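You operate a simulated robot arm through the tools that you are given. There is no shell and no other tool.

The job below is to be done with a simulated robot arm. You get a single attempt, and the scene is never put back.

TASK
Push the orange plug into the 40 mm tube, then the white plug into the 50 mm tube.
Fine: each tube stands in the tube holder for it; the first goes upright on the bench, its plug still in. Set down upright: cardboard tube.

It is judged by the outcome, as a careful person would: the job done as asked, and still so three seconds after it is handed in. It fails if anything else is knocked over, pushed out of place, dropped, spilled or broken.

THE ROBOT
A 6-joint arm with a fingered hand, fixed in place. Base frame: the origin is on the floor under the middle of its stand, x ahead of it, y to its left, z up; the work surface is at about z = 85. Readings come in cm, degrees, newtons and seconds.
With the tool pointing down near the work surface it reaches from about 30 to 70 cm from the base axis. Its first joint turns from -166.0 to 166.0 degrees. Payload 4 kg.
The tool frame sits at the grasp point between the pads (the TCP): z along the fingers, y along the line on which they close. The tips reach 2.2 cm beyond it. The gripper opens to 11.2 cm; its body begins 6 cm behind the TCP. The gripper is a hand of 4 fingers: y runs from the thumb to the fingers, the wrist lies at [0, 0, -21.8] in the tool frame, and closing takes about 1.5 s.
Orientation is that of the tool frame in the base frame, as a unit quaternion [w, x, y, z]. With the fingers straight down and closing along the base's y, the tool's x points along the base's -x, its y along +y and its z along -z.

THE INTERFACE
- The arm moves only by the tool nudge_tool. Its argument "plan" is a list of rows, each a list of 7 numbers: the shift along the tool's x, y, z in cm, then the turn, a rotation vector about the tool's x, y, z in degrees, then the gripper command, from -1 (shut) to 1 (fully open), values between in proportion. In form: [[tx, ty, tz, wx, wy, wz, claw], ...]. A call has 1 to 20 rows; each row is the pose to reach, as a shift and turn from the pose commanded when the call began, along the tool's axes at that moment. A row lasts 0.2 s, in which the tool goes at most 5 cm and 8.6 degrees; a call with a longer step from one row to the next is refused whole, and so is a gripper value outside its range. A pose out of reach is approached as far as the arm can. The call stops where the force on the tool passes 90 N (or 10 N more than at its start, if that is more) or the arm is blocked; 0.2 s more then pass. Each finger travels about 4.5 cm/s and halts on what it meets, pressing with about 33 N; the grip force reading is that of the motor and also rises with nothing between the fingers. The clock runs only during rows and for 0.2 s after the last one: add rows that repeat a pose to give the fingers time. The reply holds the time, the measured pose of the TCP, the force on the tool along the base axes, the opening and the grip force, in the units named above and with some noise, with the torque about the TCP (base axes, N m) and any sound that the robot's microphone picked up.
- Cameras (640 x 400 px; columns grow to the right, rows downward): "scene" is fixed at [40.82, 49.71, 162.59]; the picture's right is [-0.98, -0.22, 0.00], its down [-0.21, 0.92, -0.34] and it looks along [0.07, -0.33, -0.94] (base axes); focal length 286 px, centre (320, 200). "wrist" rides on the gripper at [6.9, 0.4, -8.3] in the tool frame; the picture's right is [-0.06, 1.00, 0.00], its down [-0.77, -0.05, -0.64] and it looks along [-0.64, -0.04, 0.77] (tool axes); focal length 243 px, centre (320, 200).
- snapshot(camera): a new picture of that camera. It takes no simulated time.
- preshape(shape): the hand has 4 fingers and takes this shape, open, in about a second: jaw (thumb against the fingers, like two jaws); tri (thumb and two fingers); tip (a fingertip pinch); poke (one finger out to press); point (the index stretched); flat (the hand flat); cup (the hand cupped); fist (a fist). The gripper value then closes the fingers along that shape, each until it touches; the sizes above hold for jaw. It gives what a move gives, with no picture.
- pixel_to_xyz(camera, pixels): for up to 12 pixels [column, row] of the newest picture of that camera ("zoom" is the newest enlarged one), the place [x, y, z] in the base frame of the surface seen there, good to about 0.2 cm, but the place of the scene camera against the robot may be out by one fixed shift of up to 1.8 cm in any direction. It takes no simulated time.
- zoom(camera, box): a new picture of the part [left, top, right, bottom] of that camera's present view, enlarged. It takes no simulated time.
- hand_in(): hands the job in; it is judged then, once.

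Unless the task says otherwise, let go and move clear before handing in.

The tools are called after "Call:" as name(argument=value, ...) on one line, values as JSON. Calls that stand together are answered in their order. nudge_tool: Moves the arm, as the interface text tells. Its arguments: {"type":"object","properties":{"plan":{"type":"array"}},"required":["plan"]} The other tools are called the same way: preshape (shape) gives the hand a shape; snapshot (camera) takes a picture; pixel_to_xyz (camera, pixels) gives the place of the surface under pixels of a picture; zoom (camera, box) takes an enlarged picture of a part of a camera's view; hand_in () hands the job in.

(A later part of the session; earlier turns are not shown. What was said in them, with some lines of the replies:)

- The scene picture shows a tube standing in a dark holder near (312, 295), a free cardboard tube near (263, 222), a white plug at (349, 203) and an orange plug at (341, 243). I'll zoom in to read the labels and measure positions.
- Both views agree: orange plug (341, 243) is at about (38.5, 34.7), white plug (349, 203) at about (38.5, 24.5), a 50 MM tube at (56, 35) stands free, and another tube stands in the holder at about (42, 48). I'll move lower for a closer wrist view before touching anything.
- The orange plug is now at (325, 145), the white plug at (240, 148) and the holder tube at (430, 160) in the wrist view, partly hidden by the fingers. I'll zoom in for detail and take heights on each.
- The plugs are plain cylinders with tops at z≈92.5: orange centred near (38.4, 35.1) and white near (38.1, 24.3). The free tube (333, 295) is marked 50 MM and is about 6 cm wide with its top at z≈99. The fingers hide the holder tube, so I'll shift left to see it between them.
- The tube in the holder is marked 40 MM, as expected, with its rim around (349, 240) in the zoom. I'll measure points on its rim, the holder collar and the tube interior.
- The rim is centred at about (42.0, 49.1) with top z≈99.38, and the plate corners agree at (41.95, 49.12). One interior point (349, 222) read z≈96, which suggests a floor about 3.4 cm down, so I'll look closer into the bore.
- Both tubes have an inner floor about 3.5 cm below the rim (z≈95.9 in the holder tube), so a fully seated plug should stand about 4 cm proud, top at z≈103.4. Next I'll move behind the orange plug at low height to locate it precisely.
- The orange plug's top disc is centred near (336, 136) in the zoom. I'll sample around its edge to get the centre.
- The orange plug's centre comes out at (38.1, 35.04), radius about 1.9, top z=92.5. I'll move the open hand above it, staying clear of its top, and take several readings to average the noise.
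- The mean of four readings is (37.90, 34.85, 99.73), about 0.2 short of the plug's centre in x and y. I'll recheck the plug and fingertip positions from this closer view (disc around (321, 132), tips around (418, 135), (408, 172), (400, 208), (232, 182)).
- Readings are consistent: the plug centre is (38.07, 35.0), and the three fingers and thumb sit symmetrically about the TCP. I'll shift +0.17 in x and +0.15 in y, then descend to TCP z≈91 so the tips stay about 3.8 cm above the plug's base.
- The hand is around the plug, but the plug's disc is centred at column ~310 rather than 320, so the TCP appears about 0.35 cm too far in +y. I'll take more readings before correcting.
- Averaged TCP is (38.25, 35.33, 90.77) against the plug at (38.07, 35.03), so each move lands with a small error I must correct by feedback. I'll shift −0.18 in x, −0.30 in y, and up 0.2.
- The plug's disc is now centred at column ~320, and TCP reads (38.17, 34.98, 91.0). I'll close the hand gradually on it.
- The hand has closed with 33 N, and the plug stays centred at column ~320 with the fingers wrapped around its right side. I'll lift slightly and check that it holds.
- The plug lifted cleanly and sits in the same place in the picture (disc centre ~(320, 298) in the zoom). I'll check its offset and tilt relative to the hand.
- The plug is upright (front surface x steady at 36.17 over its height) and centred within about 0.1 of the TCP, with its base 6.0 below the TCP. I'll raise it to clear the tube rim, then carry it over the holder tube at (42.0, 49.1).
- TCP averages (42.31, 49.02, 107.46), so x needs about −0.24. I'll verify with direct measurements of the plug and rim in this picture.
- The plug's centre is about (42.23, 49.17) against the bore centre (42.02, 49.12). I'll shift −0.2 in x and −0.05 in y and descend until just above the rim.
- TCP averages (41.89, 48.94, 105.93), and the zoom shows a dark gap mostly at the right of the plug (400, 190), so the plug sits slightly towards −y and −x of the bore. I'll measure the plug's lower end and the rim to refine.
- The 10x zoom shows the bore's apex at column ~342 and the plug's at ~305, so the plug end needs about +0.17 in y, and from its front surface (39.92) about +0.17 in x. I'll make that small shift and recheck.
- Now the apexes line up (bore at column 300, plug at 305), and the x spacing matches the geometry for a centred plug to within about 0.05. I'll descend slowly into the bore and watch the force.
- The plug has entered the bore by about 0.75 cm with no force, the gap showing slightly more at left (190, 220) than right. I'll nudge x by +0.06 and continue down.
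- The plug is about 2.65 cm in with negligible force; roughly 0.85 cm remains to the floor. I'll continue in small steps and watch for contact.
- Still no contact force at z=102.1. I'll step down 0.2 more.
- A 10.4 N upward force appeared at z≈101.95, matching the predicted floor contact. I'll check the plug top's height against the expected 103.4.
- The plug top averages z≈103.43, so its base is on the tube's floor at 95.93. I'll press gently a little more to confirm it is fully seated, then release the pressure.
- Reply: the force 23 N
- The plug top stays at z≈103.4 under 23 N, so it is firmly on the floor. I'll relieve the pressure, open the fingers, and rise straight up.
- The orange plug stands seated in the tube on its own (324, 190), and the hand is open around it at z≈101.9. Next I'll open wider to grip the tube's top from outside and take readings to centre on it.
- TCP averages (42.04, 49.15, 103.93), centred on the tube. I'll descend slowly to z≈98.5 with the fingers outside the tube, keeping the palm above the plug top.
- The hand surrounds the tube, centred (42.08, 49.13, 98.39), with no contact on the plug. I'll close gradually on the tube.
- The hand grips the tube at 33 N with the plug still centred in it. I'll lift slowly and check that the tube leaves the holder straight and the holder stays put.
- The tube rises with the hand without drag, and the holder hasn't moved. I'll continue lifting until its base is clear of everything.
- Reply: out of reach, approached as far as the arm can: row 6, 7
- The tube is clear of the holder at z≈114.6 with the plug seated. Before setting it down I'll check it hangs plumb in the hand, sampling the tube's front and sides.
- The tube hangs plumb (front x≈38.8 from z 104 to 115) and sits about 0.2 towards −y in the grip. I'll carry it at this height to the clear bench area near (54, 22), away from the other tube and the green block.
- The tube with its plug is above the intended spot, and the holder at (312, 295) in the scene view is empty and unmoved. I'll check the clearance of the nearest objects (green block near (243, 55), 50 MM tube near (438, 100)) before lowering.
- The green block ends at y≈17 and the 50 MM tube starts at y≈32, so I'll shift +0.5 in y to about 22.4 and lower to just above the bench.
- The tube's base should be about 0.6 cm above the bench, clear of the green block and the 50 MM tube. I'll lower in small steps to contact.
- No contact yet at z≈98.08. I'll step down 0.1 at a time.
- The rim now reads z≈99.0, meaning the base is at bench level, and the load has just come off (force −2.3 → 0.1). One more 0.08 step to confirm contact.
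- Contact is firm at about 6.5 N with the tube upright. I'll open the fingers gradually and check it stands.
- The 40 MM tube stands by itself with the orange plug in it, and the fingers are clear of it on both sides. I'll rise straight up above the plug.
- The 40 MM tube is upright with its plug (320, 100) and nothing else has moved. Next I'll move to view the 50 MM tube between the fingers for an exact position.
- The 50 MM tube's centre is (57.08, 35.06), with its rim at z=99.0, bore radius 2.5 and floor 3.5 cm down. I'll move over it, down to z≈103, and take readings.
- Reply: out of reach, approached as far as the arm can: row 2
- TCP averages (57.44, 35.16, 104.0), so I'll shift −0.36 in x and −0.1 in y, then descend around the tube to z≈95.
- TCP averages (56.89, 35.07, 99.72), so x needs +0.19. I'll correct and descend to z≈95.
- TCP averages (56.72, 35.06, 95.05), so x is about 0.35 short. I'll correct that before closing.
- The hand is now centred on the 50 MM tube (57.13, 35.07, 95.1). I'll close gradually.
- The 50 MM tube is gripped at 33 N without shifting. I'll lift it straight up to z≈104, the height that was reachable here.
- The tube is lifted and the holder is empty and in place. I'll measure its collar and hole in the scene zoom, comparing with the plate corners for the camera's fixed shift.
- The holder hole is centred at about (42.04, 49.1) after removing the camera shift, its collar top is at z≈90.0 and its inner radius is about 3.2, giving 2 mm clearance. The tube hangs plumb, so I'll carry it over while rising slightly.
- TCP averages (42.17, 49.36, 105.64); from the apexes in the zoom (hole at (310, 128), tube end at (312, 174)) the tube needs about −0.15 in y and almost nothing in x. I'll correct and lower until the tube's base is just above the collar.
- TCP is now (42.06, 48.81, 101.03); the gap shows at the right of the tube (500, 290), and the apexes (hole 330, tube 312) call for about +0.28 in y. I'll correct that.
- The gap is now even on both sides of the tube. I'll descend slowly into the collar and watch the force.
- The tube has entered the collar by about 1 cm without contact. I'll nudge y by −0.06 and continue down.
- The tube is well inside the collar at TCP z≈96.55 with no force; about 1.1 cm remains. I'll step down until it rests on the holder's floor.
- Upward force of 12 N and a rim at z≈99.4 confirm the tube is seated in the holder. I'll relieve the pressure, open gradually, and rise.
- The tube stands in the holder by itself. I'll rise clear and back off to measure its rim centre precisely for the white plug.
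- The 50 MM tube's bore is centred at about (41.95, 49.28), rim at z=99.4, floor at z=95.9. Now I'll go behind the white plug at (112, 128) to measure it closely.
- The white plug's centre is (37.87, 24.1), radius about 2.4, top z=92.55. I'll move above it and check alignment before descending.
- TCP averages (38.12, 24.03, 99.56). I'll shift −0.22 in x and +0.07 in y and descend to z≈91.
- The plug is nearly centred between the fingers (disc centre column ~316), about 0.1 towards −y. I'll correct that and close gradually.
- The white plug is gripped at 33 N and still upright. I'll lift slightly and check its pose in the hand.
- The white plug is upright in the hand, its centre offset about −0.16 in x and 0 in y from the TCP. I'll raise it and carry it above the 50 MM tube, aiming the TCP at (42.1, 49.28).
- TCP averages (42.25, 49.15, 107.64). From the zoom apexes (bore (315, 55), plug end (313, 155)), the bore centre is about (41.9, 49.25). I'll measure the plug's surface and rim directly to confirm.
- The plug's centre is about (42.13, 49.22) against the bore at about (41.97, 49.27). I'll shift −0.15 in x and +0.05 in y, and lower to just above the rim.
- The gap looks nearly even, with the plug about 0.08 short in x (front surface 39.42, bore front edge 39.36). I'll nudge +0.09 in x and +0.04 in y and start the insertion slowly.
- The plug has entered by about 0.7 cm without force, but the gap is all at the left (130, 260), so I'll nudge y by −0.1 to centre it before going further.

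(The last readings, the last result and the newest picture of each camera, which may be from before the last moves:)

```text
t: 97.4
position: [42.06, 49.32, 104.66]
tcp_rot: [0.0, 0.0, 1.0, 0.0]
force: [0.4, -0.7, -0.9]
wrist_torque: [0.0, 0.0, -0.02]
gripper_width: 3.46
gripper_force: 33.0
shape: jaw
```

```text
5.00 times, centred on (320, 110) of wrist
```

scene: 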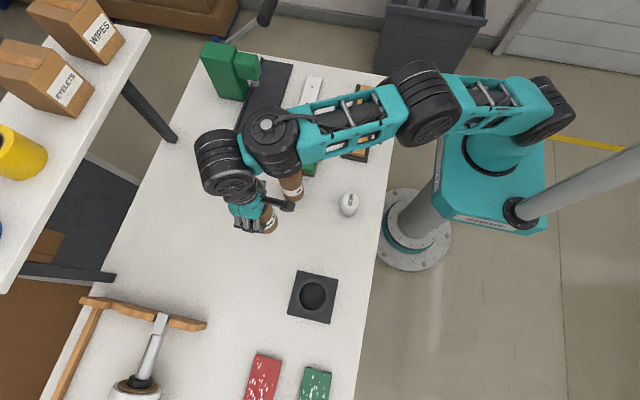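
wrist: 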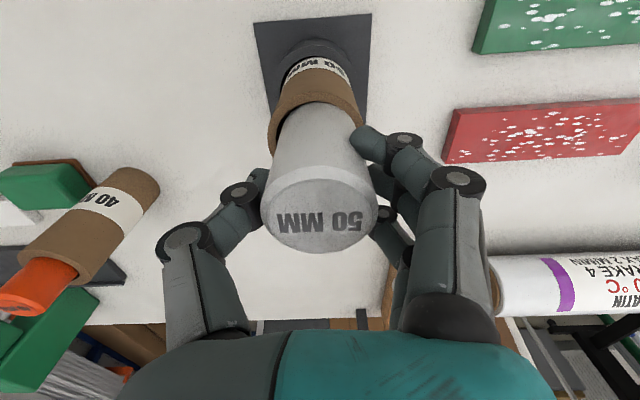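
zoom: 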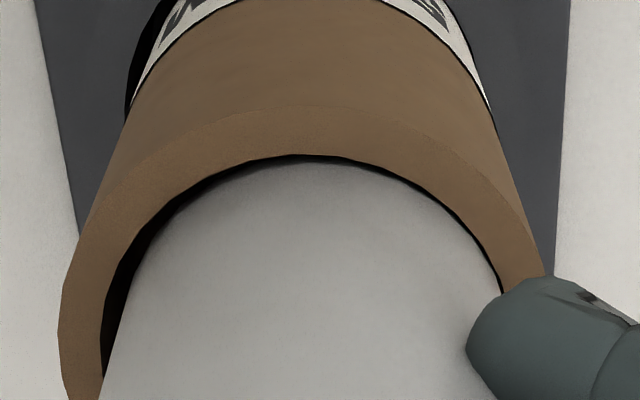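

The gap is now nearly even. I'll add −0.04 in y and continue down, watching the force.

Call:
nudge_tool(plan=[[0, -0.04, 0.3, 0, 0, 0, -1], [0, -0.04, 0.7, 0, 0, 0, -1], [0, -0.04, 1.1, 0, 0, 0, -1], [0, -0.04, 1.5, 0, 0, 0, -1], [0, -0.04, 1.8, 0, 0, 0, -1]])

Call:
nudge_tool(plan=[[0, 0, 0, 0, 0, 0, -1]])

Call:
snapshot(camera="wrist")

Call:
zoom(camera="wrist", box=[250, 80, 390, 200])

```text
t: 98.6
position: [41.97, 49.18, 102.96]
tcp_rot: [0.0, 0.001, 1.0, 0.0]
force: [0.2, -0.2, -0.4]
wrist_torque: [0.02, -0.01, -0.02]
gripper_width: 3.45
gripper_force: 32.9
shape: jaw
```

```text
t: 99.0
position: [42.16, 49.24, 102.91]
tcp_rot: [0.0, 0.0, 1.0, 0.0]
force: [-1.0, -0.4, -1.1]
wrist_torque: [0.03, 0.01, 0.01]
gripper_width: 3.43
gripper_force: 32.9
shape: jaw
```

```text
taken
```

wrist: 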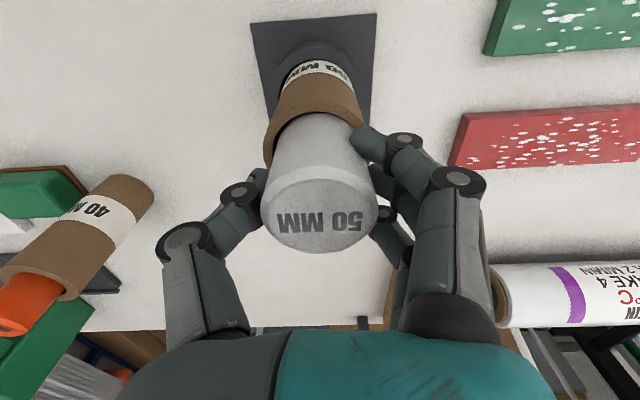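

```text
3.33 times, centred on (320, 140) of wrist
```

zoom: 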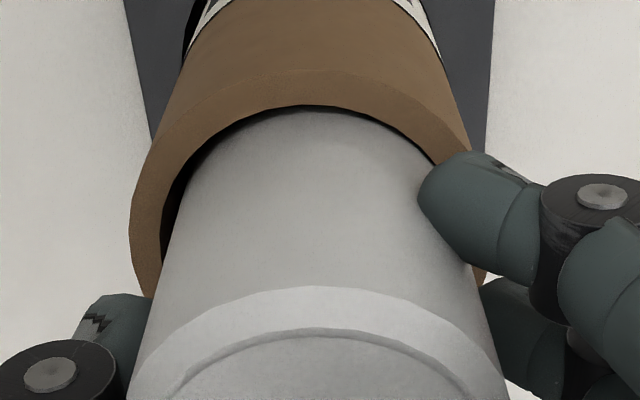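

The plug is about 2.5 cm in with no resistance. I'll continue towards the floor in small steps.

Call:
nudge_tool(plan=[[0, 0, 0.2, 0, 0, 0, -1], [0, 0, 0.4, 0, 0, 0, -1], [0, 0, 0.6, 0, 0, 0, -1], [0, 0, 0.75, 0, 0, 0, -1]])

Call:
nudge_tool(plan=[[0, 0, 0.1, 0, 0, 0, -1], [0, 0, 0.1, 0, 0, 0, -1]])

Call:
nudge_tool(plan=[[0, 0, 0.1, 0, 0, 0, -1], [0, 0, 0.1, 0, 0, 0, -1]])

Call:
zoom(camera="wrist", box=[220, 90, 420, 260])

```text
t: 100.0
position: [42.02, 49.2, 102.17]
tcp_rot: [0.0, 0.0, 1.0, 0.0]
force: [-0.5, 1.1, -0.1]
wrist_torque: [-0.01, 0.03, 0.02]
gripper_width: 3.46
gripper_force: 32.3
shape: jaw
```

```text
t: 100.6
position: [41.96, 49.22, 102.13]
tcp_rot: [0.0, 0.0, 1.0, 0.0]
force: [0.2, 0.2, -0.8]
wrist_torque: [-0.01, 0.02, 0.0]
gripper_width: 3.44
gripper_force: 33.1
shape: jaw
```

```text
t: 101.2
position: [42.05, 49.33, 101.94]
tcp_rot: [0.0, 0.0, 1.0, 0.001]
force: [0.1, 0.1, -1.4]
wrist_torque: [0.01, 0.0, -0.02]
gripper_width: 3.45
gripper_force: 32.8
shape: jaw
```

```text
2.35 times, centred on (320, 175) of wrist
```

zoom: 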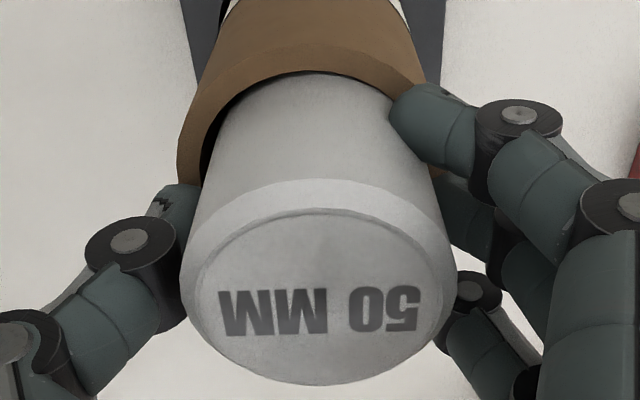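

Still no contact at z≈101.94. I'll step down 0.1 at a time until the plug reaches the floor.

Call:
nudge_tool(plan=[[0, 0, 0.1, 0, 0, 0, -1], [0, 0, 0.1, 0, 0, 0, -1]])

Call:
nudge_tool(plan=[[0, 0, 0.1, 0, 0, 0, -1], [0, 0, 0.1, 0, 0, 0, -1]])

Call:
snapshot(camera="wrist")

Call:
pixel_to_xyz(camera="wrist", pixels=[[319, 218], [285, 218], [352, 218], [319, 190], [319, 245], [300, 205], [340, 235]])

```text
t: 101.8
position: [42.1, 49.22, 101.78]
tcp_rot: [0.001, 0.0, 1.0, 0.0]
force: [-1.5, 0.1, 0.2]
wrist_torque: [0.04, 0.01, 0.0]
gripper_width: 3.48
gripper_force: 32.5
shape: jaw
```

```text
t: 102.4
position: [42.02, 49.19, 101.71]
tcp_rot: [0.001, 0.0, 1.0, 0.001]
force: [-0.8, -0.1, 6.6]
wrist_torque: [0.05, 0.05, -0.01]
gripper_width: 3.45
gripper_force: 32.1
shape: jaw
```

```text
taken
```

wrist: 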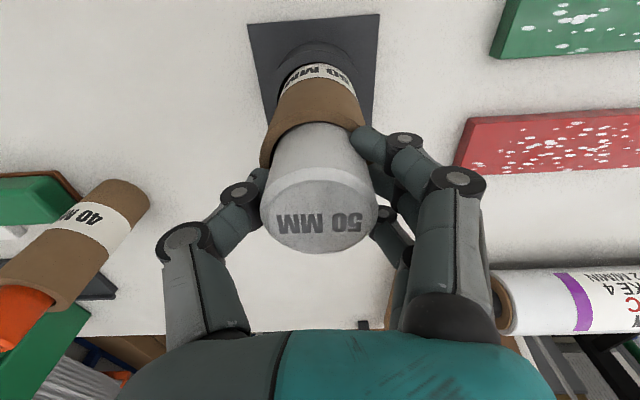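

```text
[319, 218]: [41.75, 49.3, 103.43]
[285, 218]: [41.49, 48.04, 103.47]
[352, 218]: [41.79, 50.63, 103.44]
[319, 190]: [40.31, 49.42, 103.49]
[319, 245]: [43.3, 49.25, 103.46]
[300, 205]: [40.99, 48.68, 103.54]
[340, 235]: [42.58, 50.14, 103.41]
```

A 6.6 N contact force appeared and the plug top reads z≈103.46, which equals floor 95.9 + plug height 7.55. I'll press gently a bit more to confirm it's seated.

Call:
nudge_tool(plan=[[0, 0, 0.1, 0, 0, 0, -1], [0, 0, 0.15, 0, 0, 0, -1]])

Call:
snapshot(camera="wrist")

Call:
pixel_to_xyz(camera="wrist", pixels=[[319, 218], [285, 218], [352, 218], [319, 190], [319, 245], [300, 205], [340, 235]])

```text
t: 103.0
position: [41.88, 49.24, 101.71]
tcp_rot: [0.001, 0.0, 1.0, 0.001]
force: [-0.5, 0.8, 18.8]
wrist_torque: [0.05, 0.04, -0.01]
gripper_width: 3.49
gripper_force: 33.2
shape: jaw
```

```text
taken
```

wrist: 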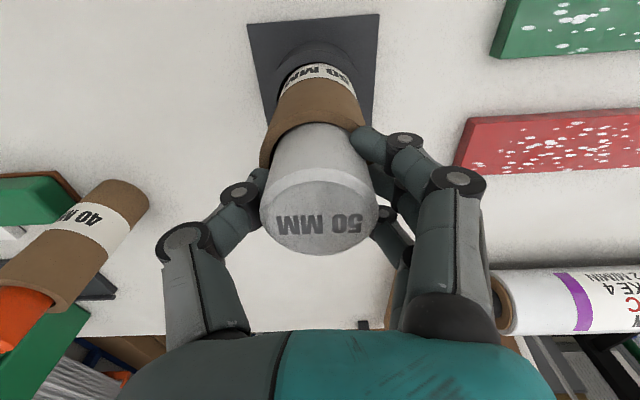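

```text
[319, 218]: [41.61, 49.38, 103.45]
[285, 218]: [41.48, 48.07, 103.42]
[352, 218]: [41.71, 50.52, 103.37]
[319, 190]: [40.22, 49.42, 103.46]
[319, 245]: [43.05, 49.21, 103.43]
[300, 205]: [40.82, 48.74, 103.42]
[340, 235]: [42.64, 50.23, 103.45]
```

The force rose to 19 N while the plug top stayed at z≈103.43, so it is on the floor. I'll relieve the pressure and open gradually.

Call:
nudge_tool(plan=[[0, 0, -0.15, 0, 0, 0, -1], [0, 0, -0.15, 0, 0, 0, -0.4], [0, 0, -0.15, 0, 0, 0, -0.3], [0, 0, -0.15, 0, 0, 0, -0.2], [0, 0, -0.15, 0, 0, 0, -0.1], [0, 0, -0.15, 0, 0, 0, 0.1], [0, 0, -0.15, 0, 0, 0, 0.3], [0, 0, -0.15, 0, 0, 0, 0.5], [0, 0, -0.15, 0, 0, 0, 0.5], [0, 0, -0.15, 0, 0, 0, 0.5]])

Call:
snapshot(camera="wrist")

Call:
pixel_to_xyz(camera="wrist", pixels=[[319, 218], [285, 218], [352, 218], [319, 190], [319, 245], [300, 205], [340, 235]])

```text
t: 105.2
position: [42.07, 49.2, 101.69]
tcp_rot: [0.0, 0.0, 1.0, 0.0]
force: [-0.4, 0.5, 0.1]
wrist_torque: [-0.03, -0.03, 0.01]
gripper_width: 8.38
gripper_force: 0.0
shape: jaw
```

```text
taken
```

wrist: 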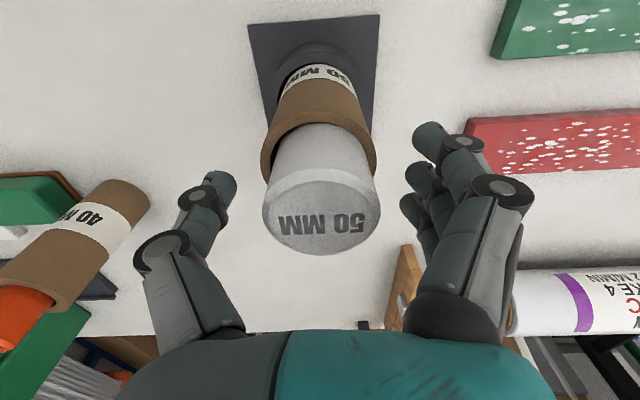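

```text
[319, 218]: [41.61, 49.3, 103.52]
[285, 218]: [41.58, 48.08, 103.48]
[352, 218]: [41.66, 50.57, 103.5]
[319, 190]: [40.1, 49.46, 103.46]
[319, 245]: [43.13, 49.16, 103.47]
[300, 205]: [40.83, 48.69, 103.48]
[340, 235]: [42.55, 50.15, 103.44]
```

The white plug stands seated at z≈103.47 with the hand open. I'll rise straight up and back away, then inspect everything.

Call:
nudge_tool(plan=[[0, 0, -1, 0, 0, 0, 0.5], [0, 0, -2.5, 0, 0, 0, 0.5], [0, 0, -4.5, 0, 0, 0, 0.5], [0, 0, -7, 0, 0, 0, 0.5], [0, 0, -10, 0, 0, 0, 0.5], [3, 0, -12, 0, 0, 0, 0.5], [7, 0, -13, 0, 0, 0, 0.5], [10, 0, -13, 0, 0, 0, 0.5], [10, 0, -13, 0, 0, 0, 0.5]])

Call:
snapshot(camera="wrist")

Call:
snapshot(camera="scene")

Call:
zoom(camera="wrist", box=[240, 60, 400, 220])

```text
t: 107.2
position: [32.33, 48.93, 114.61]
tcp_rot: [0.0, 0.0, 1.0, 0.001]
force: [-0.3, -0.5, 0.3]
wrist_torque: [0.0, 0.02, -0.03]
gripper_width: 8.37
gripper_force: 0.1
shape: jaw
```

```text
taken
```

wrist: 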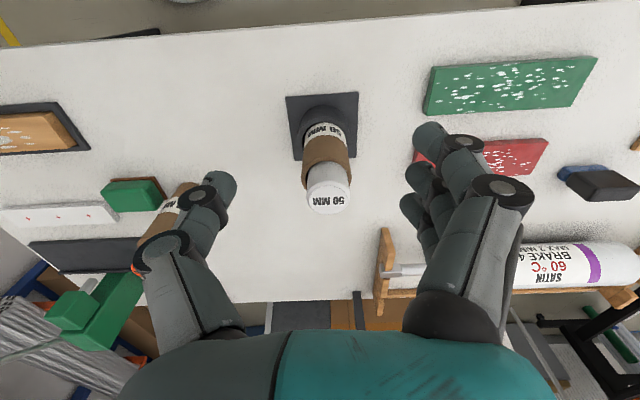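

```text
taken
```

scene: 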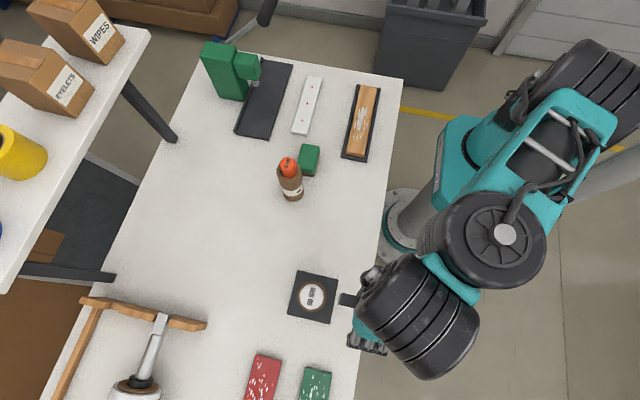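

```text
2.50 times, centred on (320, 140) of wrist
```

zoom: 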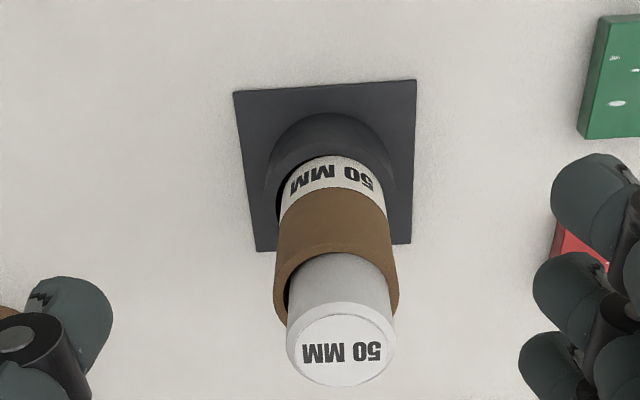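

The scene view shows the orange-plugged tube upright at (290, 178), the white-plugged tube in the holder at (312, 295), and everything else where it was. I'll do a last check of plug heights and closer views before handing in.

Call:
zoom(camera="scene", box=[260, 135, 340, 215])

Call:
pixel_to_xyz(camera="scene", pixels=[[288, 164], [284, 164], [291, 164], [288, 168], [281, 170], [297, 172], [311, 293], [306, 295], [317, 295], [311, 287], [311, 301], [324, 297]])

Call:
zoom(camera="scene", box=[280, 260, 345, 335])

Call:
pixel_to_xyz(camera="wrist", pixels=[[329, 200], [315, 200], [345, 200], [329, 188], [329, 210], [305, 180], [352, 176]])

```text
5.00 times, centred on (300, 175) of scene
```

zoom: 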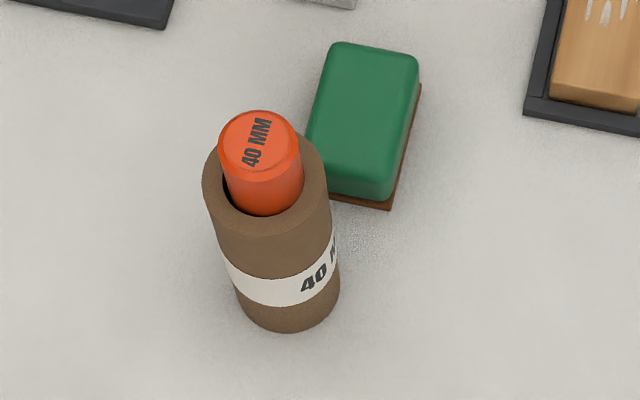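

```text
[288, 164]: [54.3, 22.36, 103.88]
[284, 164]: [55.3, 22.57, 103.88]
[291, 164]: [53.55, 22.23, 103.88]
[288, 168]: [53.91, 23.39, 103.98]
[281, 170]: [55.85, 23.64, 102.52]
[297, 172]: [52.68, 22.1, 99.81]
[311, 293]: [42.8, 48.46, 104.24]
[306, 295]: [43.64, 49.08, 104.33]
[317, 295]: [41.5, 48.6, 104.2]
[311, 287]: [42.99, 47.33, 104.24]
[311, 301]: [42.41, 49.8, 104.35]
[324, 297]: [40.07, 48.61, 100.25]
```

```text
5.33 times, centred on (312, 298) of scene
```

zoom: 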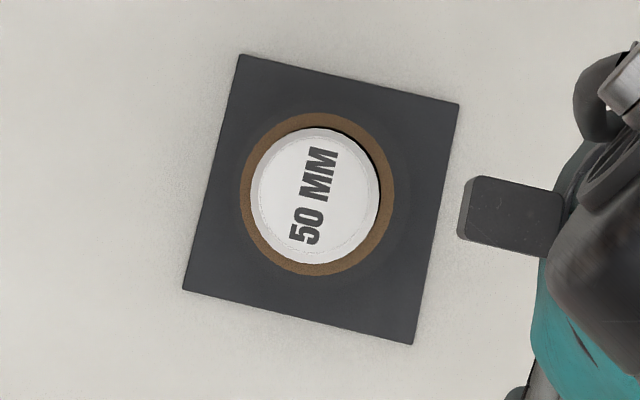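

```text
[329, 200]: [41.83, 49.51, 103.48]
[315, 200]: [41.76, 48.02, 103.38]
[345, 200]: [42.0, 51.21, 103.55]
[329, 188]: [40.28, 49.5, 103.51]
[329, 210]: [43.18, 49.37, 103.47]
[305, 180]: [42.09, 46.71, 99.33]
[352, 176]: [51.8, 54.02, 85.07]
```

Orange plug top reads z≈103.05 (tube on the bench) and white plug top z≈103.45 (tube in the holder), both fully down on their tubes' inner floors and level. Holder, green block and the other items are unmoved and the hand is clear, so I'm handing in.

Call:
hand_in()

```text
The job is handed in.
```

The job is handed in: both plugs are in their tubes and both tubes are standing upright. I have no verdict back yet.

- **Orange plug, 40 mm tube:** I pushed the plug in while the tube stood in the holder, until it rested on the tube's inner floor about 3.5 cm down. The tube now stands on the bench at about (54, 22), with its plug still in.
- **White plug, 50 mm tube:** I moved this tube into the empty holder and pushed its plug down to the inner floor in the same way. It is still in the holder.

Both plugs stick out about 4 cm above their tubes, because the inner floors stop them there. In the last pictures everything else on the bench was where it started, and the hand was clear before I handed in.
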